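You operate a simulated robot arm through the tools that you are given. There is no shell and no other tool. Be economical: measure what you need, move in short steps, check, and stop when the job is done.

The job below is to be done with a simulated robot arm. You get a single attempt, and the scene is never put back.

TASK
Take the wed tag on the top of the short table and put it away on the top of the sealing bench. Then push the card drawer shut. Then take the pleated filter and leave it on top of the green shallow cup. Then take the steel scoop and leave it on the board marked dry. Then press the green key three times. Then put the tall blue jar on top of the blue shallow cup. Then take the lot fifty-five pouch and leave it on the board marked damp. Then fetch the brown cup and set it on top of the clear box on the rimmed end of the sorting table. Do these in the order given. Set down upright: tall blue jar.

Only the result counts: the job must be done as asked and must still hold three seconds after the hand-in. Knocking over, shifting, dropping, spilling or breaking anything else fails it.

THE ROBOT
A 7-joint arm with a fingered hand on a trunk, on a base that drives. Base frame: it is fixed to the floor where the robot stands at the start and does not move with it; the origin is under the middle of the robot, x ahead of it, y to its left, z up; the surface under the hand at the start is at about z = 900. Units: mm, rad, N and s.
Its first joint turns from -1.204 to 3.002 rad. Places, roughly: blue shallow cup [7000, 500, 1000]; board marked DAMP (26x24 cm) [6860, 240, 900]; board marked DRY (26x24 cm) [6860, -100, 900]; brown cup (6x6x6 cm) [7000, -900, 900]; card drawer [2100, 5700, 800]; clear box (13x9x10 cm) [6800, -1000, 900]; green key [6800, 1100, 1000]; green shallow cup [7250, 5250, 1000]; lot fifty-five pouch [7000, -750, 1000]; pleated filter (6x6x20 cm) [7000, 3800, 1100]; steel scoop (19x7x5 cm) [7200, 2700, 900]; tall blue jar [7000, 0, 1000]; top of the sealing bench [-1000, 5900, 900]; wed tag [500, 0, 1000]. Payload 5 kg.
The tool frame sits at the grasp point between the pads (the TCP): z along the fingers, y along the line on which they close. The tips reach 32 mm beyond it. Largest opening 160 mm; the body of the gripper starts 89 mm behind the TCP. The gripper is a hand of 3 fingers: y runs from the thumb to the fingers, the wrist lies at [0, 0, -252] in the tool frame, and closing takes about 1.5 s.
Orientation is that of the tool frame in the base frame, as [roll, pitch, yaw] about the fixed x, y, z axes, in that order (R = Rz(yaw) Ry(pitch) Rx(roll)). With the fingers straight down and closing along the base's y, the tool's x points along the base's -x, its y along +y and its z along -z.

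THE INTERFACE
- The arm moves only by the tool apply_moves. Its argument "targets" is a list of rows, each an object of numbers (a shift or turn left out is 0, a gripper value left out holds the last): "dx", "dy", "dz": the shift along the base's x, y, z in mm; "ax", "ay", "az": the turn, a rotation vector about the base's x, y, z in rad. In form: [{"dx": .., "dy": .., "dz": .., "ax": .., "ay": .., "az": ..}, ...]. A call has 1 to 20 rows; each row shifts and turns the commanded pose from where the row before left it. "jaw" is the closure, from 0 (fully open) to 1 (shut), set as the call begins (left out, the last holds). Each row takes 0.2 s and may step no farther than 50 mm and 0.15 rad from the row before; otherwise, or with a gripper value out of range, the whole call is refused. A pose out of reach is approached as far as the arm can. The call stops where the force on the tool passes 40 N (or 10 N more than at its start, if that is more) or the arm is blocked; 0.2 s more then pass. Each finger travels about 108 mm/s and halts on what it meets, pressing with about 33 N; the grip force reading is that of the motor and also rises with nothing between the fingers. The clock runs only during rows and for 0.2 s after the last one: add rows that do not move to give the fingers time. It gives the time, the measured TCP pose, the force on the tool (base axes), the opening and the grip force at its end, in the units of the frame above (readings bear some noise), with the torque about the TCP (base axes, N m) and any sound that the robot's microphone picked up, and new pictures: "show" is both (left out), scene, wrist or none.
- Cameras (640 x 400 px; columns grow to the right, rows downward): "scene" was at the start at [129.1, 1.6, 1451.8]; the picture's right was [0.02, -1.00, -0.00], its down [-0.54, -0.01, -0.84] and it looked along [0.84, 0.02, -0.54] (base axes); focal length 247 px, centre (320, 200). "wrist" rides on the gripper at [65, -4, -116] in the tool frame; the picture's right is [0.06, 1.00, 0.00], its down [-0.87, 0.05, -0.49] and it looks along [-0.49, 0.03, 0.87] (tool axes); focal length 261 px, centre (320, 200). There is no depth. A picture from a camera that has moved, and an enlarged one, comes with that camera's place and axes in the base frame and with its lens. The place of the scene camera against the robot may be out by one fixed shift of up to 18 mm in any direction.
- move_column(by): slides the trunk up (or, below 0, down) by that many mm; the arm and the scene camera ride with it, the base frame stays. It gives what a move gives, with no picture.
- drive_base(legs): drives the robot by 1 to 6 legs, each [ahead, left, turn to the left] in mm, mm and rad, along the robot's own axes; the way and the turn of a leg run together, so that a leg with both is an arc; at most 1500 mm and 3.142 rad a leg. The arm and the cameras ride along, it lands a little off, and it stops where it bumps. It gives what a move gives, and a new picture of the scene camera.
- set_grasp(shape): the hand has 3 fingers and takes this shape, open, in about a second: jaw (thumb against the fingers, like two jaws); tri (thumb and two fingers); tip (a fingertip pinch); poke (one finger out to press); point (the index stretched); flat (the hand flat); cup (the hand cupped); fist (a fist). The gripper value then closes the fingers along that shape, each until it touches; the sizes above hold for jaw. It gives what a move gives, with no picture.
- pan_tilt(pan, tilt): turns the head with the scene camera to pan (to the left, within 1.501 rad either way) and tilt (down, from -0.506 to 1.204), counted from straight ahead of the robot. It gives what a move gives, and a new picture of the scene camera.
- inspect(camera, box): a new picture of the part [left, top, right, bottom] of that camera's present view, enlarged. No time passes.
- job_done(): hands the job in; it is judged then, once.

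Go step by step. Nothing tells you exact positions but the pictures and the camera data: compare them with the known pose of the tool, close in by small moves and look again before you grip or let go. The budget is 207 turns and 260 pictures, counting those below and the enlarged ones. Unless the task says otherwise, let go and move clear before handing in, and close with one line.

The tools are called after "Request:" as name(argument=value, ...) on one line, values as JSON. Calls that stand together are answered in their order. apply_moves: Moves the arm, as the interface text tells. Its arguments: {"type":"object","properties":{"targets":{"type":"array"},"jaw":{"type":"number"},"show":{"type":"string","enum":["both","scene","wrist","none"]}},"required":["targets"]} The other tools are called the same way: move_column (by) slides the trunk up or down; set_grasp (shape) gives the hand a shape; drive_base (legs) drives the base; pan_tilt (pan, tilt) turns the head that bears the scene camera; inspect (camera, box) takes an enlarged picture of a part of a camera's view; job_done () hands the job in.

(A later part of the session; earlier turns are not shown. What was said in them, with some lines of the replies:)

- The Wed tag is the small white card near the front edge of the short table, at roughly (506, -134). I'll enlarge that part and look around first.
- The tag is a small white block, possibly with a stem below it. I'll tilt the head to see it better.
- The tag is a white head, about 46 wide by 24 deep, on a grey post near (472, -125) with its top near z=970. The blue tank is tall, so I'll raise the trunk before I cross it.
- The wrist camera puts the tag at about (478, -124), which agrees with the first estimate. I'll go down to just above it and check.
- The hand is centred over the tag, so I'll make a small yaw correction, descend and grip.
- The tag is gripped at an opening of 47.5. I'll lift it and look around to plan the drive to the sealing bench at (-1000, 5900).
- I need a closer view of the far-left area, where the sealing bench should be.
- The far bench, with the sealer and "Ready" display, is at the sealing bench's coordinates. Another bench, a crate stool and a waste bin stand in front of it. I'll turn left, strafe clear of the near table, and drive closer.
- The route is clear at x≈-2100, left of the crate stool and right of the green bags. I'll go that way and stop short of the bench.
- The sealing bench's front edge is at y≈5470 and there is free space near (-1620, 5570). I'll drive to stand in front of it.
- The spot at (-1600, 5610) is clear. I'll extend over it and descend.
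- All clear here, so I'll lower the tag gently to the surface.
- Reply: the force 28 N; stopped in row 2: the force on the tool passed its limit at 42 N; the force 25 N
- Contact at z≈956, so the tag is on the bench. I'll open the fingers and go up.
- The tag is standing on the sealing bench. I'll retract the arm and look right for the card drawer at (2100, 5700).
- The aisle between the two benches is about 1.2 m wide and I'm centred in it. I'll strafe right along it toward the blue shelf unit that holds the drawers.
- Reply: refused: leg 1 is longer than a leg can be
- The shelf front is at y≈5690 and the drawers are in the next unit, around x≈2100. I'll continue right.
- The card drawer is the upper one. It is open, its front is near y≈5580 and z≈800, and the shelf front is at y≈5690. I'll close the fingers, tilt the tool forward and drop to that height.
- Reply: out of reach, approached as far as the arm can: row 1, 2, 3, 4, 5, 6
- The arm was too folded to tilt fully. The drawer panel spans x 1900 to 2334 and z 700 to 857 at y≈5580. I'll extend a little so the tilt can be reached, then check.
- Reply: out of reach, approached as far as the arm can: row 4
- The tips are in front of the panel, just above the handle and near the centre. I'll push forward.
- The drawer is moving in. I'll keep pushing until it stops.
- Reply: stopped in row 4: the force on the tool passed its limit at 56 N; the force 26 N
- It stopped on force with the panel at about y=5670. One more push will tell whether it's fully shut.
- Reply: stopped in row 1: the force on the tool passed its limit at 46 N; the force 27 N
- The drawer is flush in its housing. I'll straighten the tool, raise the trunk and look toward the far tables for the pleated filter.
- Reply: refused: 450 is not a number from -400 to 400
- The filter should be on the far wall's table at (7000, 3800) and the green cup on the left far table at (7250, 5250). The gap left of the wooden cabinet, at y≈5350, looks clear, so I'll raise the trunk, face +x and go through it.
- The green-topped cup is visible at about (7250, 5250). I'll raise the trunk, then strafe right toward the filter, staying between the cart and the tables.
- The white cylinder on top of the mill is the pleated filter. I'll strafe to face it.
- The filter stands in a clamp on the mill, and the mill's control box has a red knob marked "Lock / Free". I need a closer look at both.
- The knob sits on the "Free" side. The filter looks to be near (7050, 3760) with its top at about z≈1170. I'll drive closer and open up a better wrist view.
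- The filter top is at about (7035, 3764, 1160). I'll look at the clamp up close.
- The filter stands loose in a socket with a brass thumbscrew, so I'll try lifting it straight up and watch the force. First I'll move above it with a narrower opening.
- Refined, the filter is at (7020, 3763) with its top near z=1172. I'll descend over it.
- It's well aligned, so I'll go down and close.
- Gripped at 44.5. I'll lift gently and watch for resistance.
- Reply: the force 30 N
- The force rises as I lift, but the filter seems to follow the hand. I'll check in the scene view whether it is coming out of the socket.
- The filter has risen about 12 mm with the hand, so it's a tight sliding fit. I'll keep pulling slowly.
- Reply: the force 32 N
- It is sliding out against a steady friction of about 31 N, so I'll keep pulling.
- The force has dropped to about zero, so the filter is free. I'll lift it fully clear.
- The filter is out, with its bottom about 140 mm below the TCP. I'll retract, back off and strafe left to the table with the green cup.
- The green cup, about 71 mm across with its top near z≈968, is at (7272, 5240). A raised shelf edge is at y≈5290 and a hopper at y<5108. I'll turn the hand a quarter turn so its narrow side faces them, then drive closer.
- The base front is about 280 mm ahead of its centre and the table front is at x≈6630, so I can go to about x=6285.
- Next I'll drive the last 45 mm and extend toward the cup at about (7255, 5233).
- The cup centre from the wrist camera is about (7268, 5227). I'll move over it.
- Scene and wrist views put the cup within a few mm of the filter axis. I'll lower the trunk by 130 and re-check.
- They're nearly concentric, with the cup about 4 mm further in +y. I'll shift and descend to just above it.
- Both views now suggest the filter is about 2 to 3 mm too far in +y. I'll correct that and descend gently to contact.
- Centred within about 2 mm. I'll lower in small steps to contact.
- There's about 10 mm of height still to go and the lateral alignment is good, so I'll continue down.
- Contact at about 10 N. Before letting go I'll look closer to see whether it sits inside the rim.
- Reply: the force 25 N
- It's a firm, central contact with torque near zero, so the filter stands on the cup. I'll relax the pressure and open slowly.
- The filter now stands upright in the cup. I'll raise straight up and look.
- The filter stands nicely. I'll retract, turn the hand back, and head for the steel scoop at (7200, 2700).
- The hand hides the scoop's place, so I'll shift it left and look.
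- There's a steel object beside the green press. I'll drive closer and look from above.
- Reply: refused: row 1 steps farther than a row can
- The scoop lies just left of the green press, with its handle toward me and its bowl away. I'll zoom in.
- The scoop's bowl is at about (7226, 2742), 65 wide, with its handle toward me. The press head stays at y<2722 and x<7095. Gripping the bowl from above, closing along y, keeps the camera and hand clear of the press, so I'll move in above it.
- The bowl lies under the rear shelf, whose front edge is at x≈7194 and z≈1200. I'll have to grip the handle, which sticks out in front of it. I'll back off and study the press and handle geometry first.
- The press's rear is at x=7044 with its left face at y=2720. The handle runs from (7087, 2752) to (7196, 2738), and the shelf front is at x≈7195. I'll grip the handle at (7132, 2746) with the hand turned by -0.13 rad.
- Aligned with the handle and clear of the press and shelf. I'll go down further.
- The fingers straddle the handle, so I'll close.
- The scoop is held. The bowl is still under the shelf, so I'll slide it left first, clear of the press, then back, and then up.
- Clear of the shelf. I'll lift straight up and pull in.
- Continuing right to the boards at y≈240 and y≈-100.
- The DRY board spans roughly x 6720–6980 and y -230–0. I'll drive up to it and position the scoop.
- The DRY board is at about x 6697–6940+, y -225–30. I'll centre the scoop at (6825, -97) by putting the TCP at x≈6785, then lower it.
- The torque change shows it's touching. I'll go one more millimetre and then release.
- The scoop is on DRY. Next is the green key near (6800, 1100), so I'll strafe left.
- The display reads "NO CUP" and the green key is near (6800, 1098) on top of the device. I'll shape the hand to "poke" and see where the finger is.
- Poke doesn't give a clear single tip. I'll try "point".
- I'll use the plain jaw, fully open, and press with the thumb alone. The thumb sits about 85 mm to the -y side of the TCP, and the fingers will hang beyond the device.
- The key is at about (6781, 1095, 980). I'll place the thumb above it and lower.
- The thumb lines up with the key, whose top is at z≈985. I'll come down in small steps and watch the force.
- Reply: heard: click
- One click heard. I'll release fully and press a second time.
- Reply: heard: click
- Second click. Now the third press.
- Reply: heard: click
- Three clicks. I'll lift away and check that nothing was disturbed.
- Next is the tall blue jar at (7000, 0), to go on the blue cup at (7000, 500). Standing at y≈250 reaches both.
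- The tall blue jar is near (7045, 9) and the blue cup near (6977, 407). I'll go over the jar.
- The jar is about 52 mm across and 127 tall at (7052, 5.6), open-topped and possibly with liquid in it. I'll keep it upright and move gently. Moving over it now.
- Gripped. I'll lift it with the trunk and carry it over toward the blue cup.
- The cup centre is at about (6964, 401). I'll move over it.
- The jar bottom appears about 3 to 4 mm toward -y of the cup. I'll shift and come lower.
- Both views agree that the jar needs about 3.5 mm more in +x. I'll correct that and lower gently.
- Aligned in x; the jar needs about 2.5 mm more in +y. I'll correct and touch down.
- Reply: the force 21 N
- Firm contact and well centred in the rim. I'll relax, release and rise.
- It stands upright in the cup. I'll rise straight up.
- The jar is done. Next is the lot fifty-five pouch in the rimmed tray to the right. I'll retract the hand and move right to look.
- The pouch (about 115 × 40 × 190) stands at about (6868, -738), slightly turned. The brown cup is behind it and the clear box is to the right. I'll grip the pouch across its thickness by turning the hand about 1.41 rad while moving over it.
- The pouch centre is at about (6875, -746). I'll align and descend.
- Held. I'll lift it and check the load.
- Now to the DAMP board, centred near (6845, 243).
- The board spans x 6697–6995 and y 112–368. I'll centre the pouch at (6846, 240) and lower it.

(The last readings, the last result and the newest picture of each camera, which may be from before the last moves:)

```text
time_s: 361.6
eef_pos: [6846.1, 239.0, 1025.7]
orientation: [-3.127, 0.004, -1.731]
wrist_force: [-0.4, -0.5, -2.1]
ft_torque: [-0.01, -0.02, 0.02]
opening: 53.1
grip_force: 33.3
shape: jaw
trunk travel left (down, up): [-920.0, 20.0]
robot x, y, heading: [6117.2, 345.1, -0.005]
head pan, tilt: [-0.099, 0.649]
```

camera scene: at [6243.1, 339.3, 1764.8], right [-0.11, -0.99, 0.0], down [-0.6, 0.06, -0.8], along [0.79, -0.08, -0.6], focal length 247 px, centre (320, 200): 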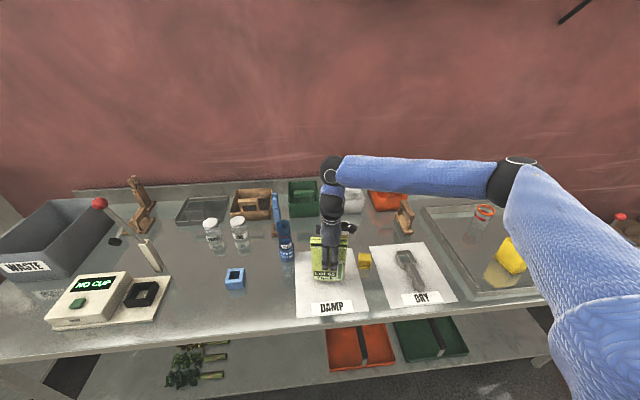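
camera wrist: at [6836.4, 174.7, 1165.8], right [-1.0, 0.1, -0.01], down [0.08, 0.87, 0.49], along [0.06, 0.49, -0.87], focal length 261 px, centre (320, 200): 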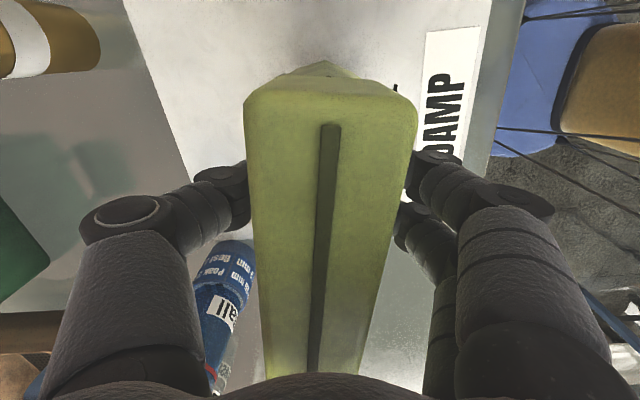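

Request:
apply_moves(targets=[{"dz": -2}, {"dz": -1}, {}], show="none")

Request:
apply_moves(targets=[{"dz": -1.5}, {"dz": -1.5}, {}], show="wrist")

```text
time_s: 362.4
eef_pos: [6846.2, 238.9, 1022.6]
orientation: [-3.128, 0.004, -1.732]
wrist_force: [-0.3, 0.1, 4.1]
ft_torque: [0.0, 0.04, 0.04]
opening: 53.3
grip_force: 33.0
shape: jaw
trunk travel left (down, up): [-920.0, 20.0]
robot x, y, heading: [6121.0, 346.8, -0.007]
head pan, tilt: [-0.099, 0.649]
```

```text
time_s: 363.2
eef_pos: [6845.8, 242.2, 1022.6]
orientation: [-3.123, 0.005, -1.729]
wrist_force: [0.9, 0.2, 27.4]
ft_torque: [0.0, -0.01, -0.01]
opening: 53.8
grip_force: 32.7
shape: jaw
trunk travel left (down, up): [-920.0, 20.0]
robot x, y, heading: [6114.3, 351.2, -0.005]
head pan, tilt: [-0.099, 0.649]
camera wrist: at [6836.9, 175.0, 1137.0], right [-1.0, 0.1, -0.02], down [0.08, 0.87, 0.5], along [0.06, 0.49, -0.87], focal length 261 px, centre (320, 200)
```

wrist: 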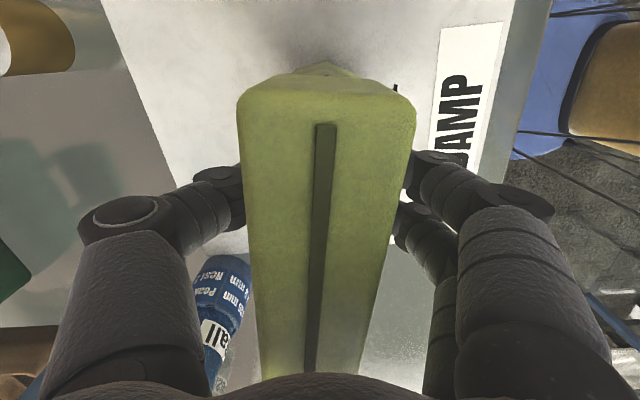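

The pouch is on the board. I'll relax, release and rise.

Request:
apply_moves(targets=[{"dz": 3}, {}], show="none")

Request:
apply_moves(targets=[{}, {}, {}], jaw=0.45, show="none")

Request:
apply_moves(targets=[{"dz": 30}, {"dz": 45}, {"dz": 45}, {"dz": 45}, {"dz": 45}, {}])

```text
time_s: 363.8
eef_pos: [6844.4, 240.5, 1022.4]
orientation: [-3.129, 0.004, -1.731]
wrist_force: [0.5, 2.2, 12.2]
ft_torque: [0.03, -0.04, 0.0]
opening: 53.9
grip_force: 33.6
shape: jaw
trunk travel left (down, up): [-920.0, 20.0]
robot x, y, heading: [6117.0, 345.1, -0.007]
head pan, tilt: [-0.099, 0.649]
```

```text
time_s: 364.6
eef_pos: [6844.6, 241.2, 1021.6]
orientation: [-3.126, 0.003, -1.73]
wrist_force: [-0.3, -0.4, 0.2]
ft_torque: [-0.01, -0.02, -0.03]
opening: 87.2
grip_force: 0.0
shape: jaw
trunk travel left (down, up): [-920.0, 20.0]
robot x, y, heading: [6115.4, 350.8, -0.006]
head pan, tilt: [-0.099, 0.649]
```

```text
time_s: 366.0
eef_pos: [6847.0, 238.9, 1227.4]
orientation: [-3.13, 0.004, -1.729]
wrist_force: [-0.8, 0.5, 0.8]
ft_torque: [-0.02, 0.02, 0.0]
opening: 87.5
grip_force: 0.1
shape: jaw
trunk travel left (down, up): [-920.0, 20.0]
robot x, y, heading: [6117.1, 347.5, -0.008]
head pan, tilt: [-0.099, 0.649]
camera scene: at [6244.9, 337.9, 1764.5], right [-0.11, -0.99, 0.0], down [-0.6, 0.06, -0.8], along [0.79, -0.08, -0.61], focal length 247 px, centre (320, 200)
camera wrist: at [6838.1, 172.2, 1343.7], right [-1.0, 0.1, -0.01], down [0.08, 0.87, 0.49], along [0.06, 0.49, -0.87], focal length 261 px, centre (320, 200)
```

scene: 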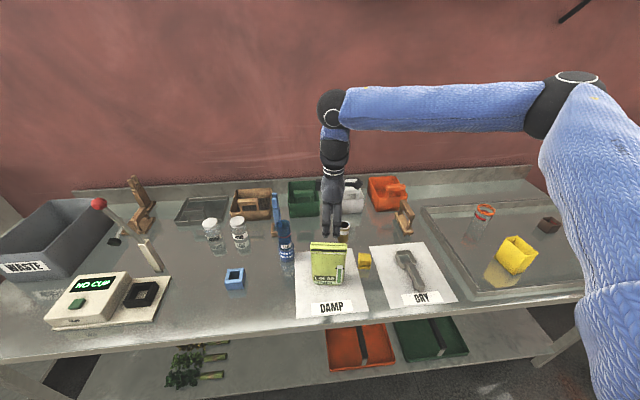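
wrist: 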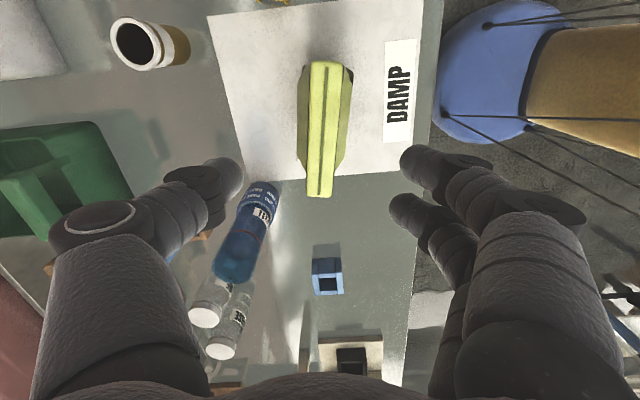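

The pouch stands on DAMP. Last comes the brown cup onto the clear box. I'll retract, turn the hand back, and drive right.

Request:
apply_moves(targets=[{"dx": -25, "az": -0.1414}, {"dx": -25, "az": -0.1414}, {"dx": -25, "az": -0.1414}, {"dx": -25, "az": -0.1414}, {"dx": -25, "az": -0.1414}, {"dx": -25, "az": -0.1414}, {"dx": -25, "az": -0.1414}, {"dx": -25, "az": -0.1414}, {"az": -0.1414}, {"az": -0.1414}, {}], show="none")

Request:
drive_base(legs=[[0, -1180, 0.006]])

Request:
pan_tilt(pan=-0.1, tilt=0.75)

Request:
inspect(camera="wrist", box=[0, 0, 640, 400])

```text
time_s: 368.4
eef_pos: [6646.1, 240.9, 1233.6]
orientation: [-3.128, 0.006, 3.138]
wrist_force: [-0.2, 0.7, 0.1]
ft_torque: [0.01, -0.01, -0.04]
opening: 87.5
grip_force: 0.1
shape: jaw
trunk travel left (down, up): [-920.0, 20.0]
robot x, y, heading: [6116.9, 350.2, -0.007]
head pan, tilt: [-0.099, 0.649]
```

```text
time_s: 374.4
eef_pos: [6635.0, -936.1, 1234.2]
orientation: [-3.127, 0.003, 3.135]
wrist_force: [0.1, -0.3, -0.2]
ft_torque: [-0.01, 0.01, -0.01]
opening: 87.4
grip_force: 0.2
shape: jaw
trunk travel left (down, up): [-920.0, 20.0]
robot x, y, heading: [6108.5, -820.7, -0.01]
head pan, tilt: [-0.099, 0.649]
camera scene: at [6232.5, -834.5, 1764.7], right [-0.11, -0.99, 0.0], down [-0.6, 0.07, -0.8], along [0.79, -0.09, -0.6], focal length 247 px, centre (320, 200)
```

scene: 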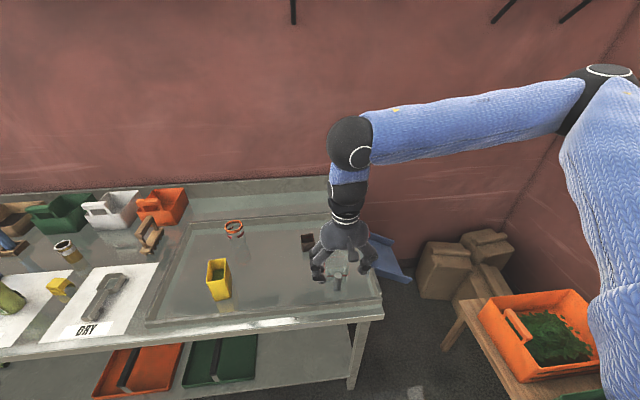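

```text
time_s: 375.0
eef_pos: [6634.4, -935.4, 1232.7]
orientation: [-3.128, 0.004, 3.136]
wrist_force: [1.0, 0.9, 0.0]
ft_torque: [-0.02, -0.04, 0.0]
opening: 87.4
grip_force: 0.1
shape: jaw
trunk travel left (down, up): [-920.0, 20.0]
robot x, y, heading: [6105.8, -825.9, -0.009]
head pan, tilt: [-0.099, 0.75]
camera scene: at [6228.7, -834.3, 1756.1], right [-0.11, -0.99, 0.0], down [-0.68, 0.08, -0.73], along [0.73, -0.08, -0.68], focal length 247 px, centre (320, 200)
```

scene: 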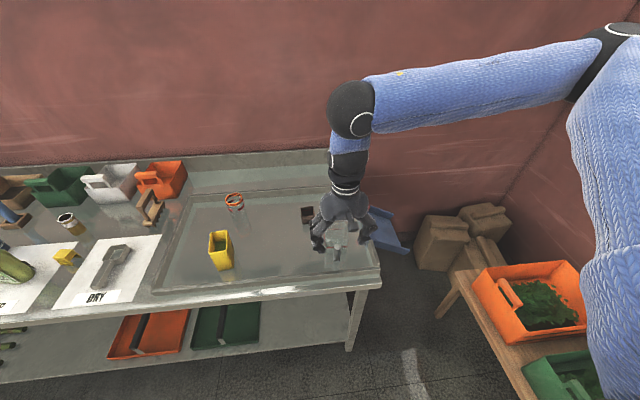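

```text
1.00 times, centred on (320, 200) of wrist (not enlarged: the box is as wide or as high as the picture)
camera zoom: at [6568.3, -937.7, 1348.6], right [-0.05, 1.0, -0.01], down [0.87, 0.05, 0.49], along [0.49, 0.01, -0.87], focal length 261 px, centre (320, 200)
```

zoom: 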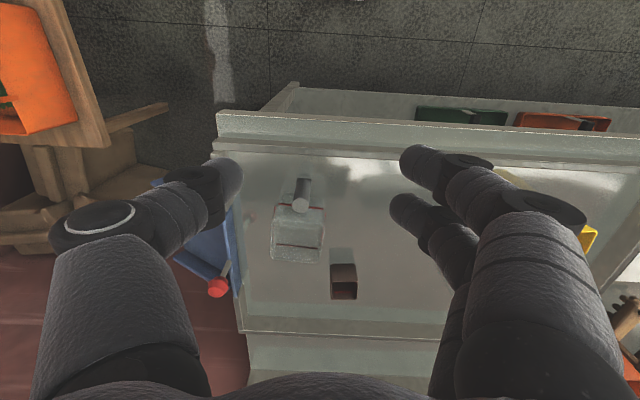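

Request:
drive_base(legs=[[110, 0, 0.009]])

Request:
apply_moves(targets=[{"dx": 40, "dy": 20}, {"dx": 40, "dy": 20}, {"dx": 40, "dy": 20}, {}])

Request:
inspect(camera="wrist", box=[200, 100, 440, 250])

Request:
inspect(camera="scene", box=[260, 180, 420, 300])

```text
time_s: 376.2
eef_pos: [6744.8, -932.5, 1233.3]
orientation: [-3.129, 0.003, -3.141]
wrist_force: [0.2, -0.3, -0.3]
ft_torque: [-0.02, 0.01, -0.01]
opening: 87.4
grip_force: 0.2
shape: jaw
trunk travel left (down, up): [-920.0, 20.0]
robot x, y, heading: [6213.7, -821.6, -0.004]
head pan, tilt: [-0.099, 0.75]
camera scene: at [6337.9, -833.8, 1756.1], right [-0.1, -0.99, 0.0], down [-0.68, 0.07, -0.73], along [0.73, -0.08, -0.68], focal length 247 px, centre (320, 200)
```

scene: 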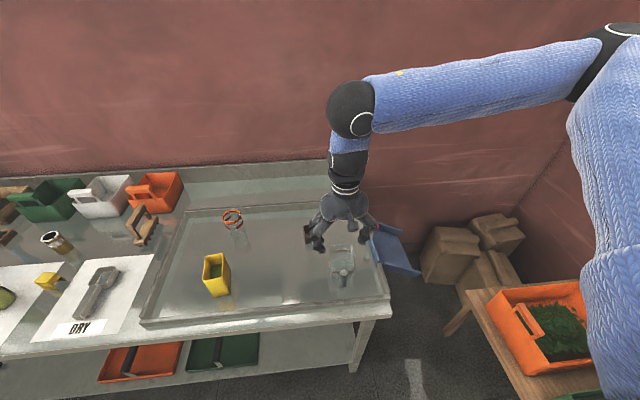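

```text
time_s: 377.2
eef_pos: [6863.2, -869.1, 1232.6]
orientation: [-3.128, 0.006, 3.141]
wrist_force: [-0.6, 0.5, -0.4]
ft_torque: [0.02, -0.05, -0.01]
opening: 87.4
grip_force: 0.1
shape: jaw
trunk travel left (down, up): [-920.0, 20.0]
robot x, y, heading: [6216.3, -824.2, -0.005]
head pan, tilt: [-0.099, 0.75]
camera scene: at [6336.0, -834.7, 1756.2], right [-0.1, -0.99, 0.0], down [-0.68, 0.07, -0.73], along [0.73, -0.08, -0.68], focal length 247 px, centre (320, 200)
camera wrist: at [6797.4, -872.3, 1348.2], right [-0.06, 1.0, -0.01], down [0.87, 0.06, 0.5], along [0.49, 0.02, -0.87], focal length 261 px, centre (320, 200)
```

scene: 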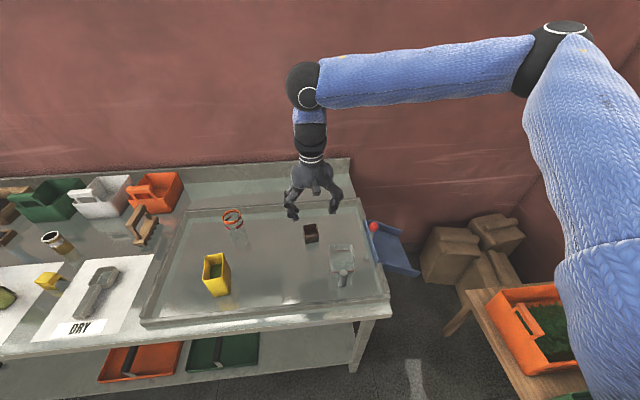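
wrist: 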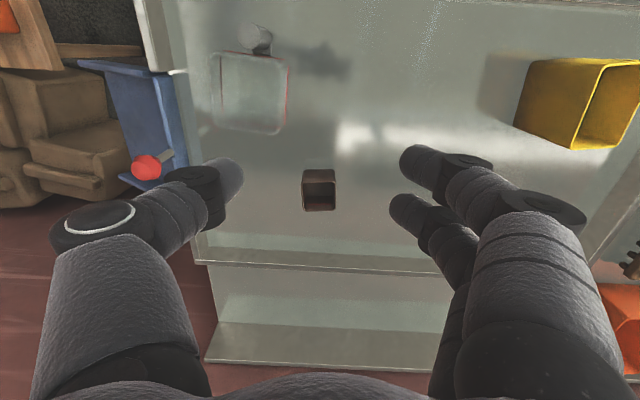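

```text
2.67 times, centred on (320, 175) of wrist
camera zoom: at [6797.4, -872.3, 1348.2], right [-0.06, 1.0, -0.01], down [0.87, 0.06, 0.5], along [0.49, 0.02, -0.87], focal length 695 px, centre (320, 267)
```

zoom: 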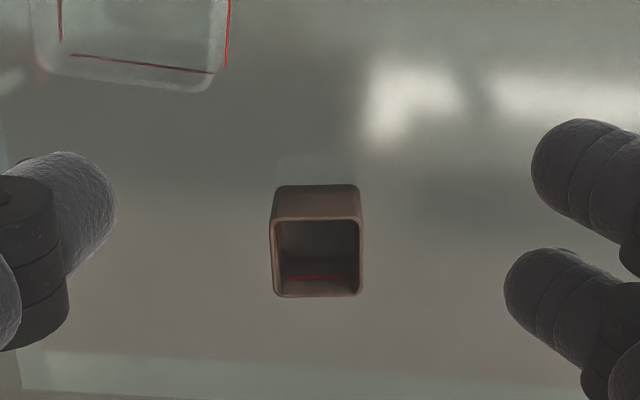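

```text
3.33 times, centred on (340, 240) of scene
camera zoom: at [6336.0, -834.7, 1756.2], right [-0.1, -0.99, 0.0], down [-0.68, 0.07, -0.73], along [0.73, -0.08, -0.68], focal length 824 px, centre (253, 67)
```

zoom: 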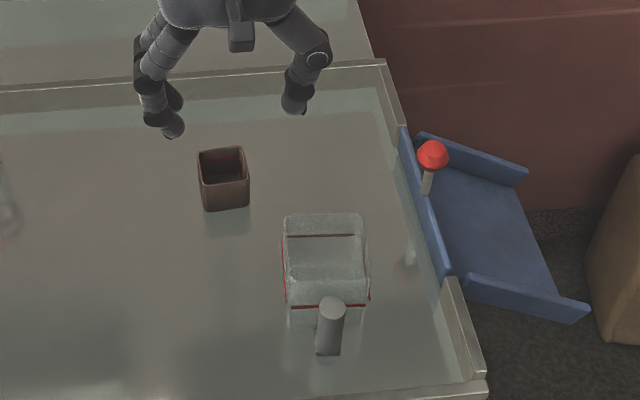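

Now a closer look at the clear box, to see what its top is like.

Request:
inspect(camera="wrist", box=[190, 15, 310, 145])

Request:
inspect(camera="scene", box=[322, 232, 370, 292])

```text
3.08 times, centred on (250, 80) of wrist
camera zoom: at [6797.4, -872.3, 1348.2], right [-0.06, 1.0, -0.01], down [0.87, 0.06, 0.5], along [0.49, 0.02, -0.87], focal length 802 px, centre (535, 569)
```

zoom: 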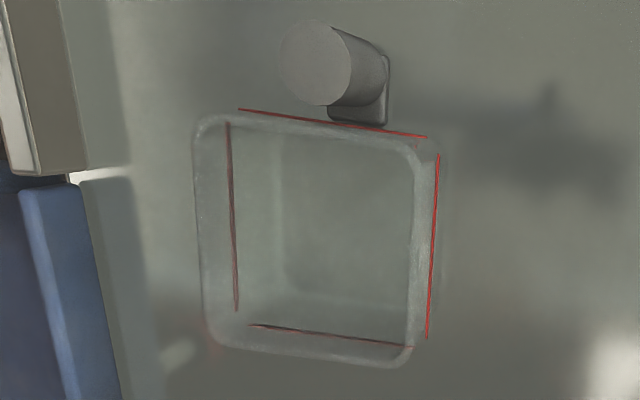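

```text
6.67 times, centred on (346, 262) of scene
camera zoom: at [6336.0, -834.7, 1756.2], right [-0.1, -0.99, 0.0], down [-0.68, 0.07, -0.73], along [0.73, -0.08, -0.68], focal length 1648 px, centre (147, -213)
```

zoom: 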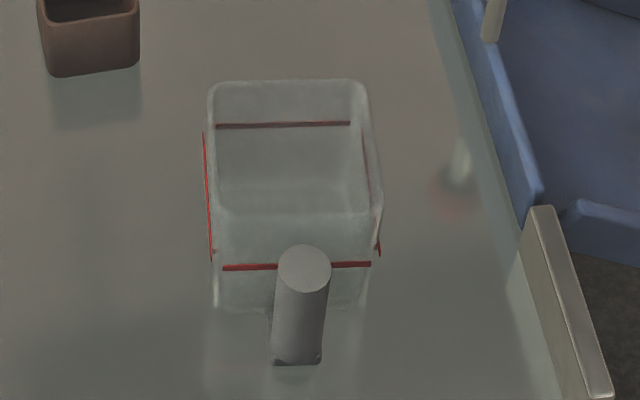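

The clear box may be open-topped, so I need to know what would support the cup. I'll move the wrist camera closer above it.

Request:
apply_moves(targets=[{"dx": -10, "dy": -40}, {"dx": -10, "dy": -40}, {"dx": -10, "dy": -15, "dz": -30}, {"dz": -40}, {}], show="none")

Request:
inspect(camera="wrist", box=[220, 40, 420, 200])

```text
time_s: 378.4
eef_pos: [6831.9, -968.5, 1164.7]
orientation: [-3.129, 0.004, -3.141]
wrist_force: [-0.3, 0.2, 0.2]
ft_torque: [-0.01, 0.01, 0.02]
opening: 87.5
grip_force: 0.1
shape: jaw
trunk travel left (down, up): [-920.0, 20.0]
robot x, y, heading: [6216.8, -826.3, -0.008]
head pan, tilt: [-0.099, 0.75]
```

```text
2.50 times, centred on (320, 120) of wrist
camera zoom: at [6765.9, -970.7, 1279.5], right [-0.06, 1.0, -0.01], down [0.87, 0.06, 0.5], along [0.5, 0.02, -0.87], focal length 652 px, centre (320, 400)
```

zoom: 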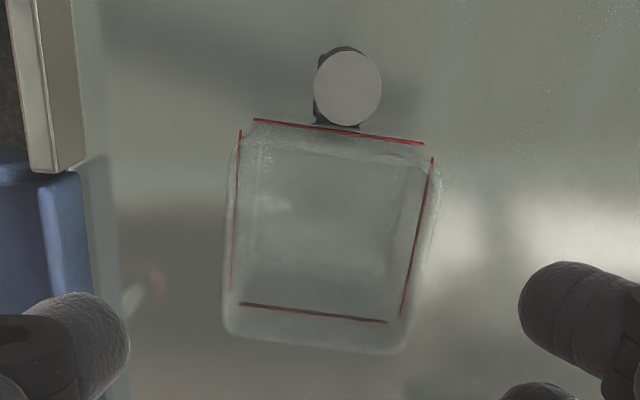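

Request:
inspect(camera="wrist", box=[280, 80, 364, 190])

Request:
inspect(camera="wrist", box=[285, 140, 365, 190])

Request:
inspect(camera="scene", box=[326, 235, 366, 275])

```text
3.64 times, centred on (322, 135) of wrist
camera zoom: at [6765.9, -970.7, 1279.5], right [-0.06, 1.0, -0.01], down [0.87, 0.06, 0.5], along [0.5, 0.02, -0.87], focal length 948 px, centre (313, 436)
```

zoom: 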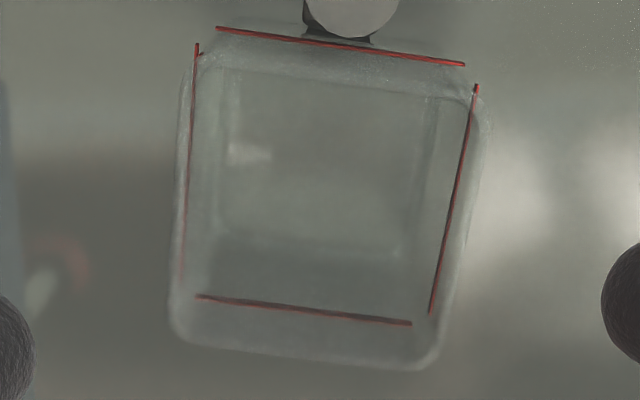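

```text
8.00 times, centred on (325, 165) of wrist
camera zoom: at [6765.9, -970.7, 1279.5], right [-0.06, 1.0, -0.01], down [0.87, 0.06, 0.5], along [0.5, 0.02, -0.87], focal length 2085 px, centre (280, 480)
```

zoom: 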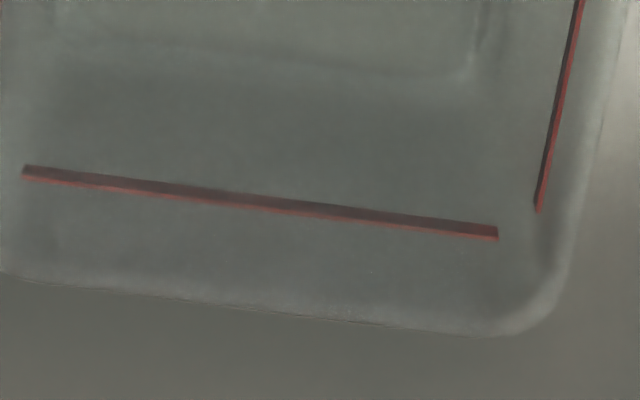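

```text
10.00 times, centred on (346, 255) of scene
camera zoom: at [6336.0, -833.4, 1756.2], right [-0.1, -0.99, 0.0], down [-0.68, 0.07, -0.73], along [0.73, -0.08, -0.68], focal length 2473 px, centre (60, -350)
```

zoom: 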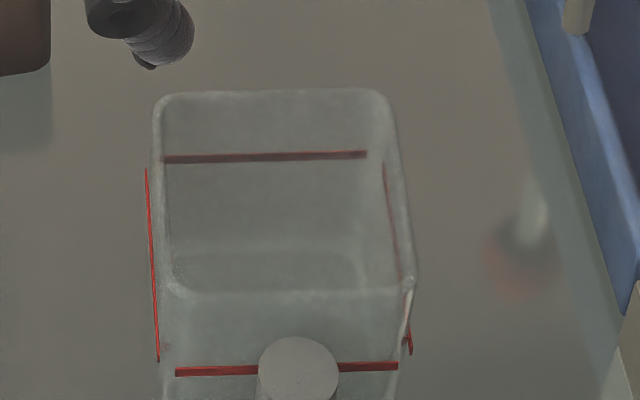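

The box looks about 85 × 85 on top, with a grey handle in front, and I can't tell by eye whether its top is closed. I'll probe very gently with closed fingertips over the centre.

Request:
apply_moves(targets=[{"dx": 19, "dy": 1}, {"dz": -40}, {"dz": -40}, {"dz": -25}, {}, {}, {}, {}], jaw=1.0)

Request:
inspect(camera="wrist", box=[200, 60, 440, 260])

Request:
inspect(camera="scene", box=[310, 210, 382, 280])

```text
time_s: 380.2
eef_pos: [6853.8, -967.6, 1058.9]
orientation: [-3.126, 0.004, 3.141]
wrist_force: [-0.6, 0.5, -0.3]
ft_torque: [-0.01, 0.02, 0.0]
opening: 0.0
grip_force: 32.9
shape: jaw
trunk travel left (down, up): [-920.0, 20.0]
robot x, y, heading: [6213.8, -821.9, -0.009]
head pan, tilt: [-0.099, 0.75]
camera scene: at [6337.3, -833.8, 1756.1], right [-0.1, -0.99, 0.0], down [-0.68, 0.07, -0.73], along [0.73, -0.08, -0.68], focal length 247 px, centre (320, 200)
camera wrist: at [6787.2, -969.7, 1174.0], right [-0.06, 1.0, -0.01], down [0.87, 0.06, 0.49], along [0.49, 0.02, -0.87], focal length 261 px, centre (320, 200)
```

scene: 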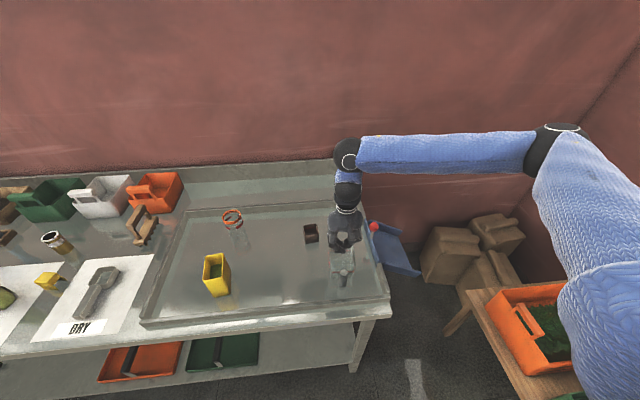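
wrist: 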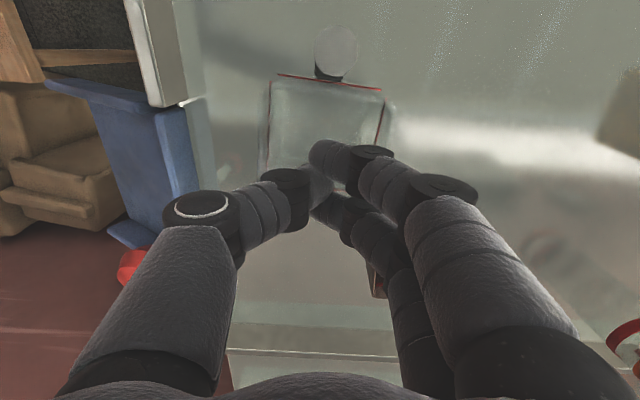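

```text
2.00 times, centred on (320, 160) of wrist
camera zoom: at [6787.2, -969.7, 1174.0], right [-0.06, 1.0, -0.01], down [0.87, 0.06, 0.49], along [0.49, 0.02, -0.87], focal length 521 px, centre (320, 280)
```

zoom: 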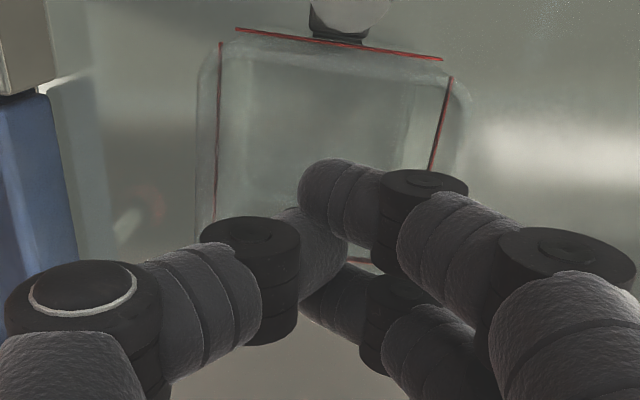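

```text
5.71 times, centred on (346, 245) of scene
camera zoom: at [6337.3, -833.8, 1756.1], right [-0.1, -0.99, 0.0], down [-0.68, 0.07, -0.73], along [0.73, -0.08, -0.68], focal length 1413 px, centre (171, -57)
```

zoom: 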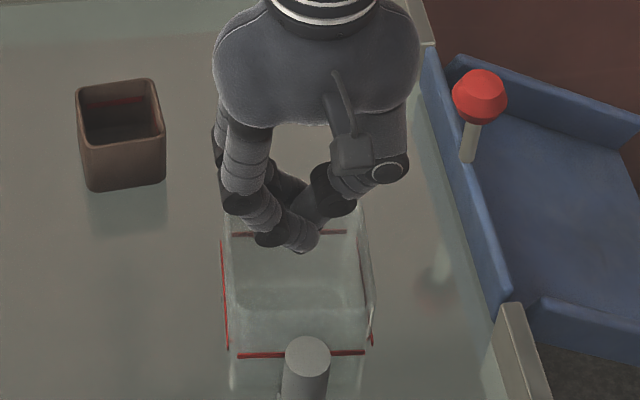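

Request:
apply_moves(targets=[{"dz": -8}, {"dz": -5}, {"dz": -3}, {"dz": -3}, {}], show="none")

Request:
apply_moves(targets=[{"dz": -3}, {"dz": -3}, {"dz": -2}, {}], show="none")

Request:
apply_moves(targets=[{"dz": -3}, {"dz": -3}, {"dz": -2}, {}], show="scene")

```text
time_s: 381.4
eef_pos: [6854.0, -966.2, 1040.6]
orientation: [-3.129, 0.005, 3.141]
wrist_force: [1.1, 0.1, 0.0]
ft_torque: [-0.04, 0.03, 0.03]
opening: 0.0
grip_force: 32.3
shape: jaw
trunk travel left (down, up): [-920.0, 20.0]
robot x, y, heading: [6211.2, -821.8, -0.009]
head pan, tilt: [-0.099, 0.75]
```

```text
time_s: 382.4
eef_pos: [6852.2, -966.1, 1033.2]
orientation: [-3.126, 0.003, -3.141]
wrist_force: [1.6, -2.2, 15.0]
ft_torque: [-0.18, 0.02, -0.02]
opening: 0.1
grip_force: 33.3
shape: jaw
trunk travel left (down, up): [-920.0, 20.0]
robot x, y, heading: [6214.5, -829.3, -0.006]
head pan, tilt: [-0.099, 0.75]
```

```text
time_s: 382.9
eef_pos: [6854.2, -965.8, 1032.0]
orientation: [-3.13, 0.011, 3.141]
wrist_force: [-6.2, -2.2, 27.0]
ft_torque: [-0.13, 0.46, -0.03]
opening: 0.0
grip_force: 32.7
shape: jaw
trunk travel left (down, up): [-920.0, 20.0]
robot x, y, heading: [6215.3, -824.1, -0.005]
head pan, tilt: [-0.099, 0.75]
stopped in row 2: the force on the tool passed its limit at 44 N (the readings are from after the stop); the commanded pose is now the measured one
camera scene: at [6335.5, -833.9, 1756.3], right [-0.1, -0.99, 0.0], down [-0.68, 0.07, -0.73], along [0.73, -0.08, -0.68], focal length 247 px, centre (320, 200)
```

scene: 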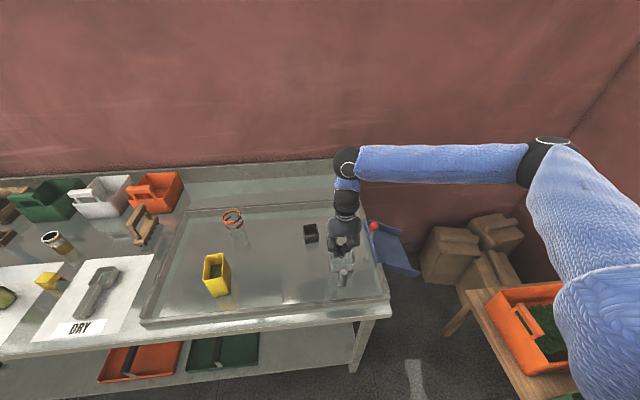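

Solid contact at z≈1002, so the box's top is closed and will carry the cup. I'll rise and fetch the brown cup at about (7009, -866).

Request:
apply_moves(targets=[{"dz": 10}, {"dz": 40}, {"dz": 45}, {"dz": 45}, {"dx": 40, "dy": 26}, {"dx": 40, "dy": 26}, {"dx": 40, "dy": 26}, {"dx": 36, "dy": 22}, {}], jaw=0.35)

Request:
inspect(camera="scene", box=[310, 210, 382, 290])

```text
time_s: 384.9
eef_pos: [7010.2, -868.3, 1170.3]
orientation: [-3.13, 0.009, 3.141]
wrist_force: [0.4, 0.3, 0.7]
ft_torque: [0.0, -0.05, 0.01]
opening: 103.7
grip_force: 0.0
shape: jaw
trunk travel left (down, up): [-920.0, 20.0]
robot x, y, heading: [6211.6, -825.5, -0.005]
head pan, tilt: [-0.099, 0.75]
camera scene: at [6335.8, -835.6, 1756.2], right [-0.1, -0.99, 0.0], down [-0.68, 0.07, -0.73], along [0.73, -0.08, -0.68], focal length 247 px, centre (320, 200)
camera wrist: at [6944.7, -870.7, 1284.8], right [-0.06, 1.0, -0.01], down [0.87, 0.06, 0.5], along [0.5, 0.02, -0.87], focal length 261 px, centre (320, 200)
```

scene: 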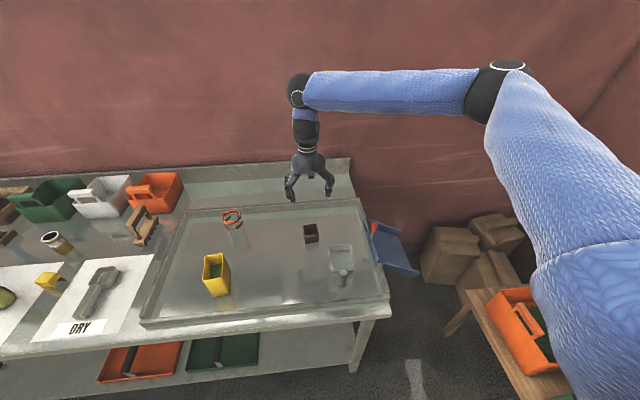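
wrist: 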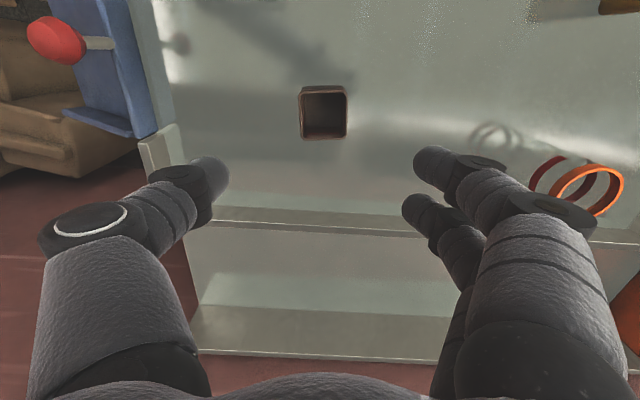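

```text
5.00 times, centred on (346, 250) of scene
camera zoom: at [6335.8, -835.6, 1756.2], right [-0.1, -0.99, 0.0], down [-0.68, 0.07, -0.73], along [0.73, -0.08, -0.68], focal length 1236 px, centre (190, -50)
```

zoom: 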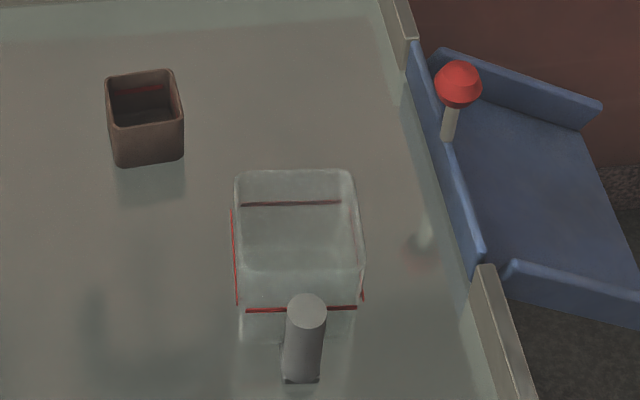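

Request:
apply_moves(targets=[{"dz": -45}, {"dz": -45}, {"dz": -45}, {"dz": -35}, {}], show="wrist")

```text
time_s: 386.1
eef_pos: [7012.8, -862.6, 999.2]
orientation: [-3.129, 0.007, 3.141]
wrist_force: [0.1, 0.4, -0.2]
ft_torque: [0.0, -0.05, -0.01]
opening: 103.9
grip_force: 0.1
shape: jaw
trunk travel left (down, up): [-920.0, 20.0]
robot x, y, heading: [6216.3, -826.4, -0.007]
head pan, tilt: [-0.099, 0.75]
camera wrist: at [6945.1, -865.7, 1114.2], right [-0.06, 1.0, -0.01], down [0.87, 0.06, 0.5], along [0.5, 0.02, -0.87], focal length 261 px, centre (320, 200)
```

wrist: 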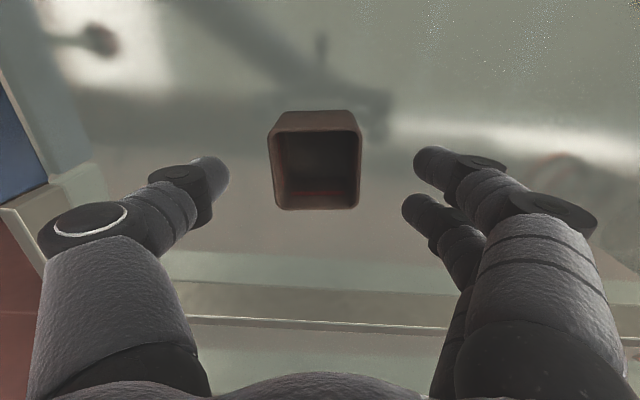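

Request:
apply_moves(targets=[{"dx": -1, "dy": -4}, {"dz": -25}, {"dz": -20}, {"dz": -10}, {}], show="none")

Request:
apply_moves(targets=[{}, {}, {}, {}, {}], jaw=1.0, show="wrist")

Request:
apply_moves(targets=[{"dz": 4}, {"dz": 10}, {"dz": 30}, {"dz": 40}, {"dz": 40}, {"dz": 40}, {"dz": 20}, {}])

```text
time_s: 387.3
eef_pos: [7009.7, -867.9, 943.5]
orientation: [-3.129, 0.007, -3.141]
wrist_force: [-0.5, 0.1, 0.5]
ft_torque: [0.0, 0.03, 0.01]
opening: 103.8
grip_force: 0.0
shape: jaw
trunk travel left (down, up): [-920.0, 20.0]
robot x, y, heading: [6217.8, -823.9, -0.006]
head pan, tilt: [-0.099, 0.75]
```

```text
time_s: 388.5
eef_pos: [7008.4, -867.6, 944.1]
orientation: [-3.129, 0.008, -3.14]
wrist_force: [0.6, -0.6, 0.1]
ft_torque: [-0.01, -0.01, 0.02]
opening: 53.6
grip_force: 33.1
shape: jaw
trunk travel left (down, up): [-920.0, 20.0]
robot x, y, heading: [6216.9, -825.6, -0.004]
head pan, tilt: [-0.099, 0.75]
camera wrist: at [6943.0, -870.8, 1059.3], right [-0.06, 1.0, -0.01], down [0.87, 0.06, 0.5], along [0.5, 0.02, -0.87], focal length 261 px, centre (320, 200)
```

wrist: 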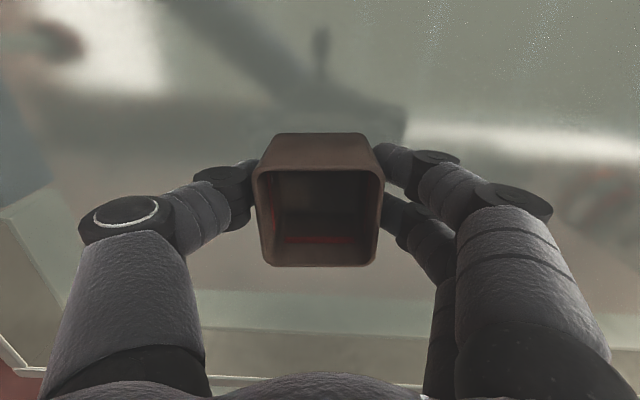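

```text
time_s: 390.3
eef_pos: [7012.2, -867.8, 1129.3]
orientation: [-3.13, 0.007, -3.14]
wrist_force: [-0.4, -0.5, 0.3]
ft_torque: [0.01, -0.03, -0.01]
opening: 53.7
grip_force: 32.7
shape: jaw
trunk travel left (down, up): [-920.0, 20.0]
robot x, y, heading: [6216.8, -824.9, -0.001]
head pan, tilt: [-0.099, 0.75]
camera scene: at [6337.8, -834.1, 1756.0], right [-0.1, -0.99, 0.0], down [-0.68, 0.07, -0.73], along [0.73, -0.08, -0.68], focal length 247 px, centre (320, 200)
```

scene: 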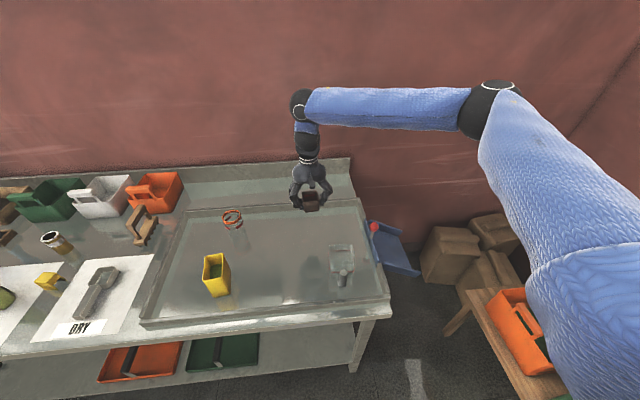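

The cup is held. I'll move it over the box centre at about (6851, -967).

Request:
apply_moves(targets=[{"dx": -40, "dy": -25}, {"dx": -40, "dy": -25}, {"dx": -40, "dy": -25}, {"dx": -40, "dy": -24}, {}])

Request:
inspect(camera="scene", box=[310, 210, 382, 290])

```text
time_s: 391.5
eef_pos: [6850.5, -965.9, 1130.0]
orientation: [-3.126, 0.006, -3.141]
wrist_force: [-0.4, 0.4, -1.1]
ft_torque: [-0.03, 0.04, 0.01]
opening: 53.8
grip_force: 32.9
shape: jaw
trunk travel left (down, up): [-920.0, 20.0]
robot x, y, heading: [6216.9, -825.5, -0.003]
head pan, tilt: [-0.099, 0.75]
no pictures are left
```

```text
refused: no pictures are left
```

The picture budget is used up, but the box centre and top height are already measured. I'll lower on force alone.

Request:
apply_moves(targets=[{"dz": -30}, {"dz": -25}, {"dz": -15}, {}], show="none")

Request:
apply_moves(targets=[{"dz": -3}, {"dz": -2}, {"dz": -2}, {}], show="none")

```text
time_s: 392.5
eef_pos: [6847.9, -969.0, 1058.5]
orientation: [-3.129, 0.006, 3.14]
wrist_force: [0.1, 0.7, -1.4]
ft_torque: [-0.01, -0.01, 0.0]
opening: 53.6
grip_force: 33.1
shape: jaw
trunk travel left (down, up): [-920.0, 20.0]
robot x, y, heading: [6222.1, -823.4, -0.006]
head pan, tilt: [-0.099, 0.75]
no pictures are left
```

```text
time_s: 393.5
eef_pos: [6849.1, -968.7, 1051.3]
orientation: [-3.129, 0.008, 3.141]
wrist_force: [0.5, -0.6, -0.4]
ft_torque: [-0.03, 0.03, 0.01]
opening: 53.3
grip_force: 32.8
shape: jaw
trunk travel left (down, up): [-920.0, 20.0]
robot x, y, heading: [6215.3, -824.9, -0.006]
head pan, tilt: [-0.099, 0.75]
no pictures are left
```

Request:
apply_moves(targets=[{"dz": -2}, {"dz": -1.5}, {}], show="none")

Request:
apply_moves(targets=[{"dz": -1.5}, {"dz": -1.5}, {}], show="none")

```text
time_s: 394.3
eef_pos: [6848.5, -968.0, 1048.3]
orientation: [-3.128, 0.006, -3.142]
wrist_force: [-0.5, -0.4, 0.3]
ft_torque: [0.01, 0.02, 0.0]
opening: 53.6
grip_force: 33.6
shape: jaw
trunk travel left (down, up): [-920.0, 20.0]
robot x, y, heading: [6211.5, -823.5, -0.006]
head pan, tilt: [-0.099, 0.75]
no pictures are left
```

```text
time_s: 395.1
eef_pos: [6849.4, -968.5, 1045.0]
orientation: [-3.129, 0.008, 3.141]
wrist_force: [-0.5, -0.4, -0.8]
ft_torque: [-0.01, -0.01, 0.02]
opening: 53.5
grip_force: 33.3
shape: jaw
trunk travel left (down, up): [-920.0, 20.0]
robot x, y, heading: [6215.0, -827.0, -0.002]
head pan, tilt: [-0.099, 0.75]
no pictures are left
```

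Request:
apply_moves(targets=[{"dz": -1.5}, {"dz": -1.5}, {}], show="none")

Request:
apply_moves(targets=[{"dz": -1.5}, {}], show="none")

```text
time_s: 395.9
eef_pos: [6849.4, -967.2, 1043.4]
orientation: [-3.129, 0.009, -3.141]
wrist_force: [1.3, -1.8, 12.1]
ft_torque: [-0.09, 0.02, 0.05]
opening: 54.1
grip_force: 33.1
shape: jaw
trunk travel left (down, up): [-920.0, 20.0]
robot x, y, heading: [6216.4, -826.2, -0.005]
head pan, tilt: [-0.099, 0.75]
no pictures are left
```

```text
time_s: 396.5
eef_pos: [6849.1, -968.8, 1042.6]
orientation: [-3.13, 0.01, -3.141]
wrist_force: [4.6, -3.9, 24.1]
ft_torque: [-0.11, -0.11, 0.03]
opening: 54.2
grip_force: 32.6
shape: jaw
trunk travel left (down, up): [-920.0, 20.0]
robot x, y, heading: [6211.6, -825.3, -0.009]
head pan, tilt: [-0.099, 0.75]
no pictures are left
```

Flat, firm contact. I'll relax, open gently and rise straight up.

Request:
apply_moves(targets=[{"dz": 2}, {}], show="none")

Request:
apply_moves(targets=[{}, {}, {}, {}], jaw=0.45, show="none")

Request:
apply_moves(targets=[{"dz": 20}, {"dz": 40}, {"dz": 45}, {"dz": 45}, {"dx": -45}, {"dx": -45}, {"dx": -45}, {}], show="none")

```text
time_s: 397.1
eef_pos: [6848.1, -967.7, 1043.2]
orientation: [-3.129, 0.008, -3.141]
wrist_force: [3.9, -0.1, 15.0]
ft_torque: [-0.02, -0.13, 0.01]
opening: 54.2
grip_force: 32.7
shape: jaw
trunk travel left (down, up): [-920.0, 20.0]
robot x, y, heading: [6216.7, -827.3, -0.004]
head pan, tilt: [-0.099, 0.75]
no pictures are left
```

```text
time_s: 398.1
eef_pos: [6849.0, -968.1, 1042.5]
orientation: [-3.128, 0.007, -3.142]
wrist_force: [0.1, -0.5, -1.3]
ft_torque: [-0.02, -0.02, -0.01]
opening: 87.3
grip_force: 0.0
shape: jaw
trunk travel left (down, up): [-920.0, 20.0]
robot x, y, heading: [6217.6, -827.1, -0.004]
head pan, tilt: [-0.099, 0.75]
no pictures are left
```

```text
time_s: 399.9
eef_pos: [6714.3, -969.2, 1193.3]
orientation: [-3.129, 0.008, 3.14]
wrist_force: [-0.2, 0.0, 0.8]
ft_torque: [0.01, 0.03, -0.02]
opening: 87.4
grip_force: 0.0
shape: jaw
trunk travel left (down, up): [-920.0, 20.0]
robot x, y, heading: [6217.5, -821.9, -0.001]
head pan, tilt: [-0.099, 0.75]
no pictures are left
```

The cup is released on the box and the hand is clear. I'll hand in.

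Request:
job_done()

```text
The job is handed in.
```

I carried out all eight steps in the order given, released everything and moved the hand clear before handing in. I ran out of pictures just before setting the brown cup on the clear box, so that placement was done by force readings alone and never checked by eye.
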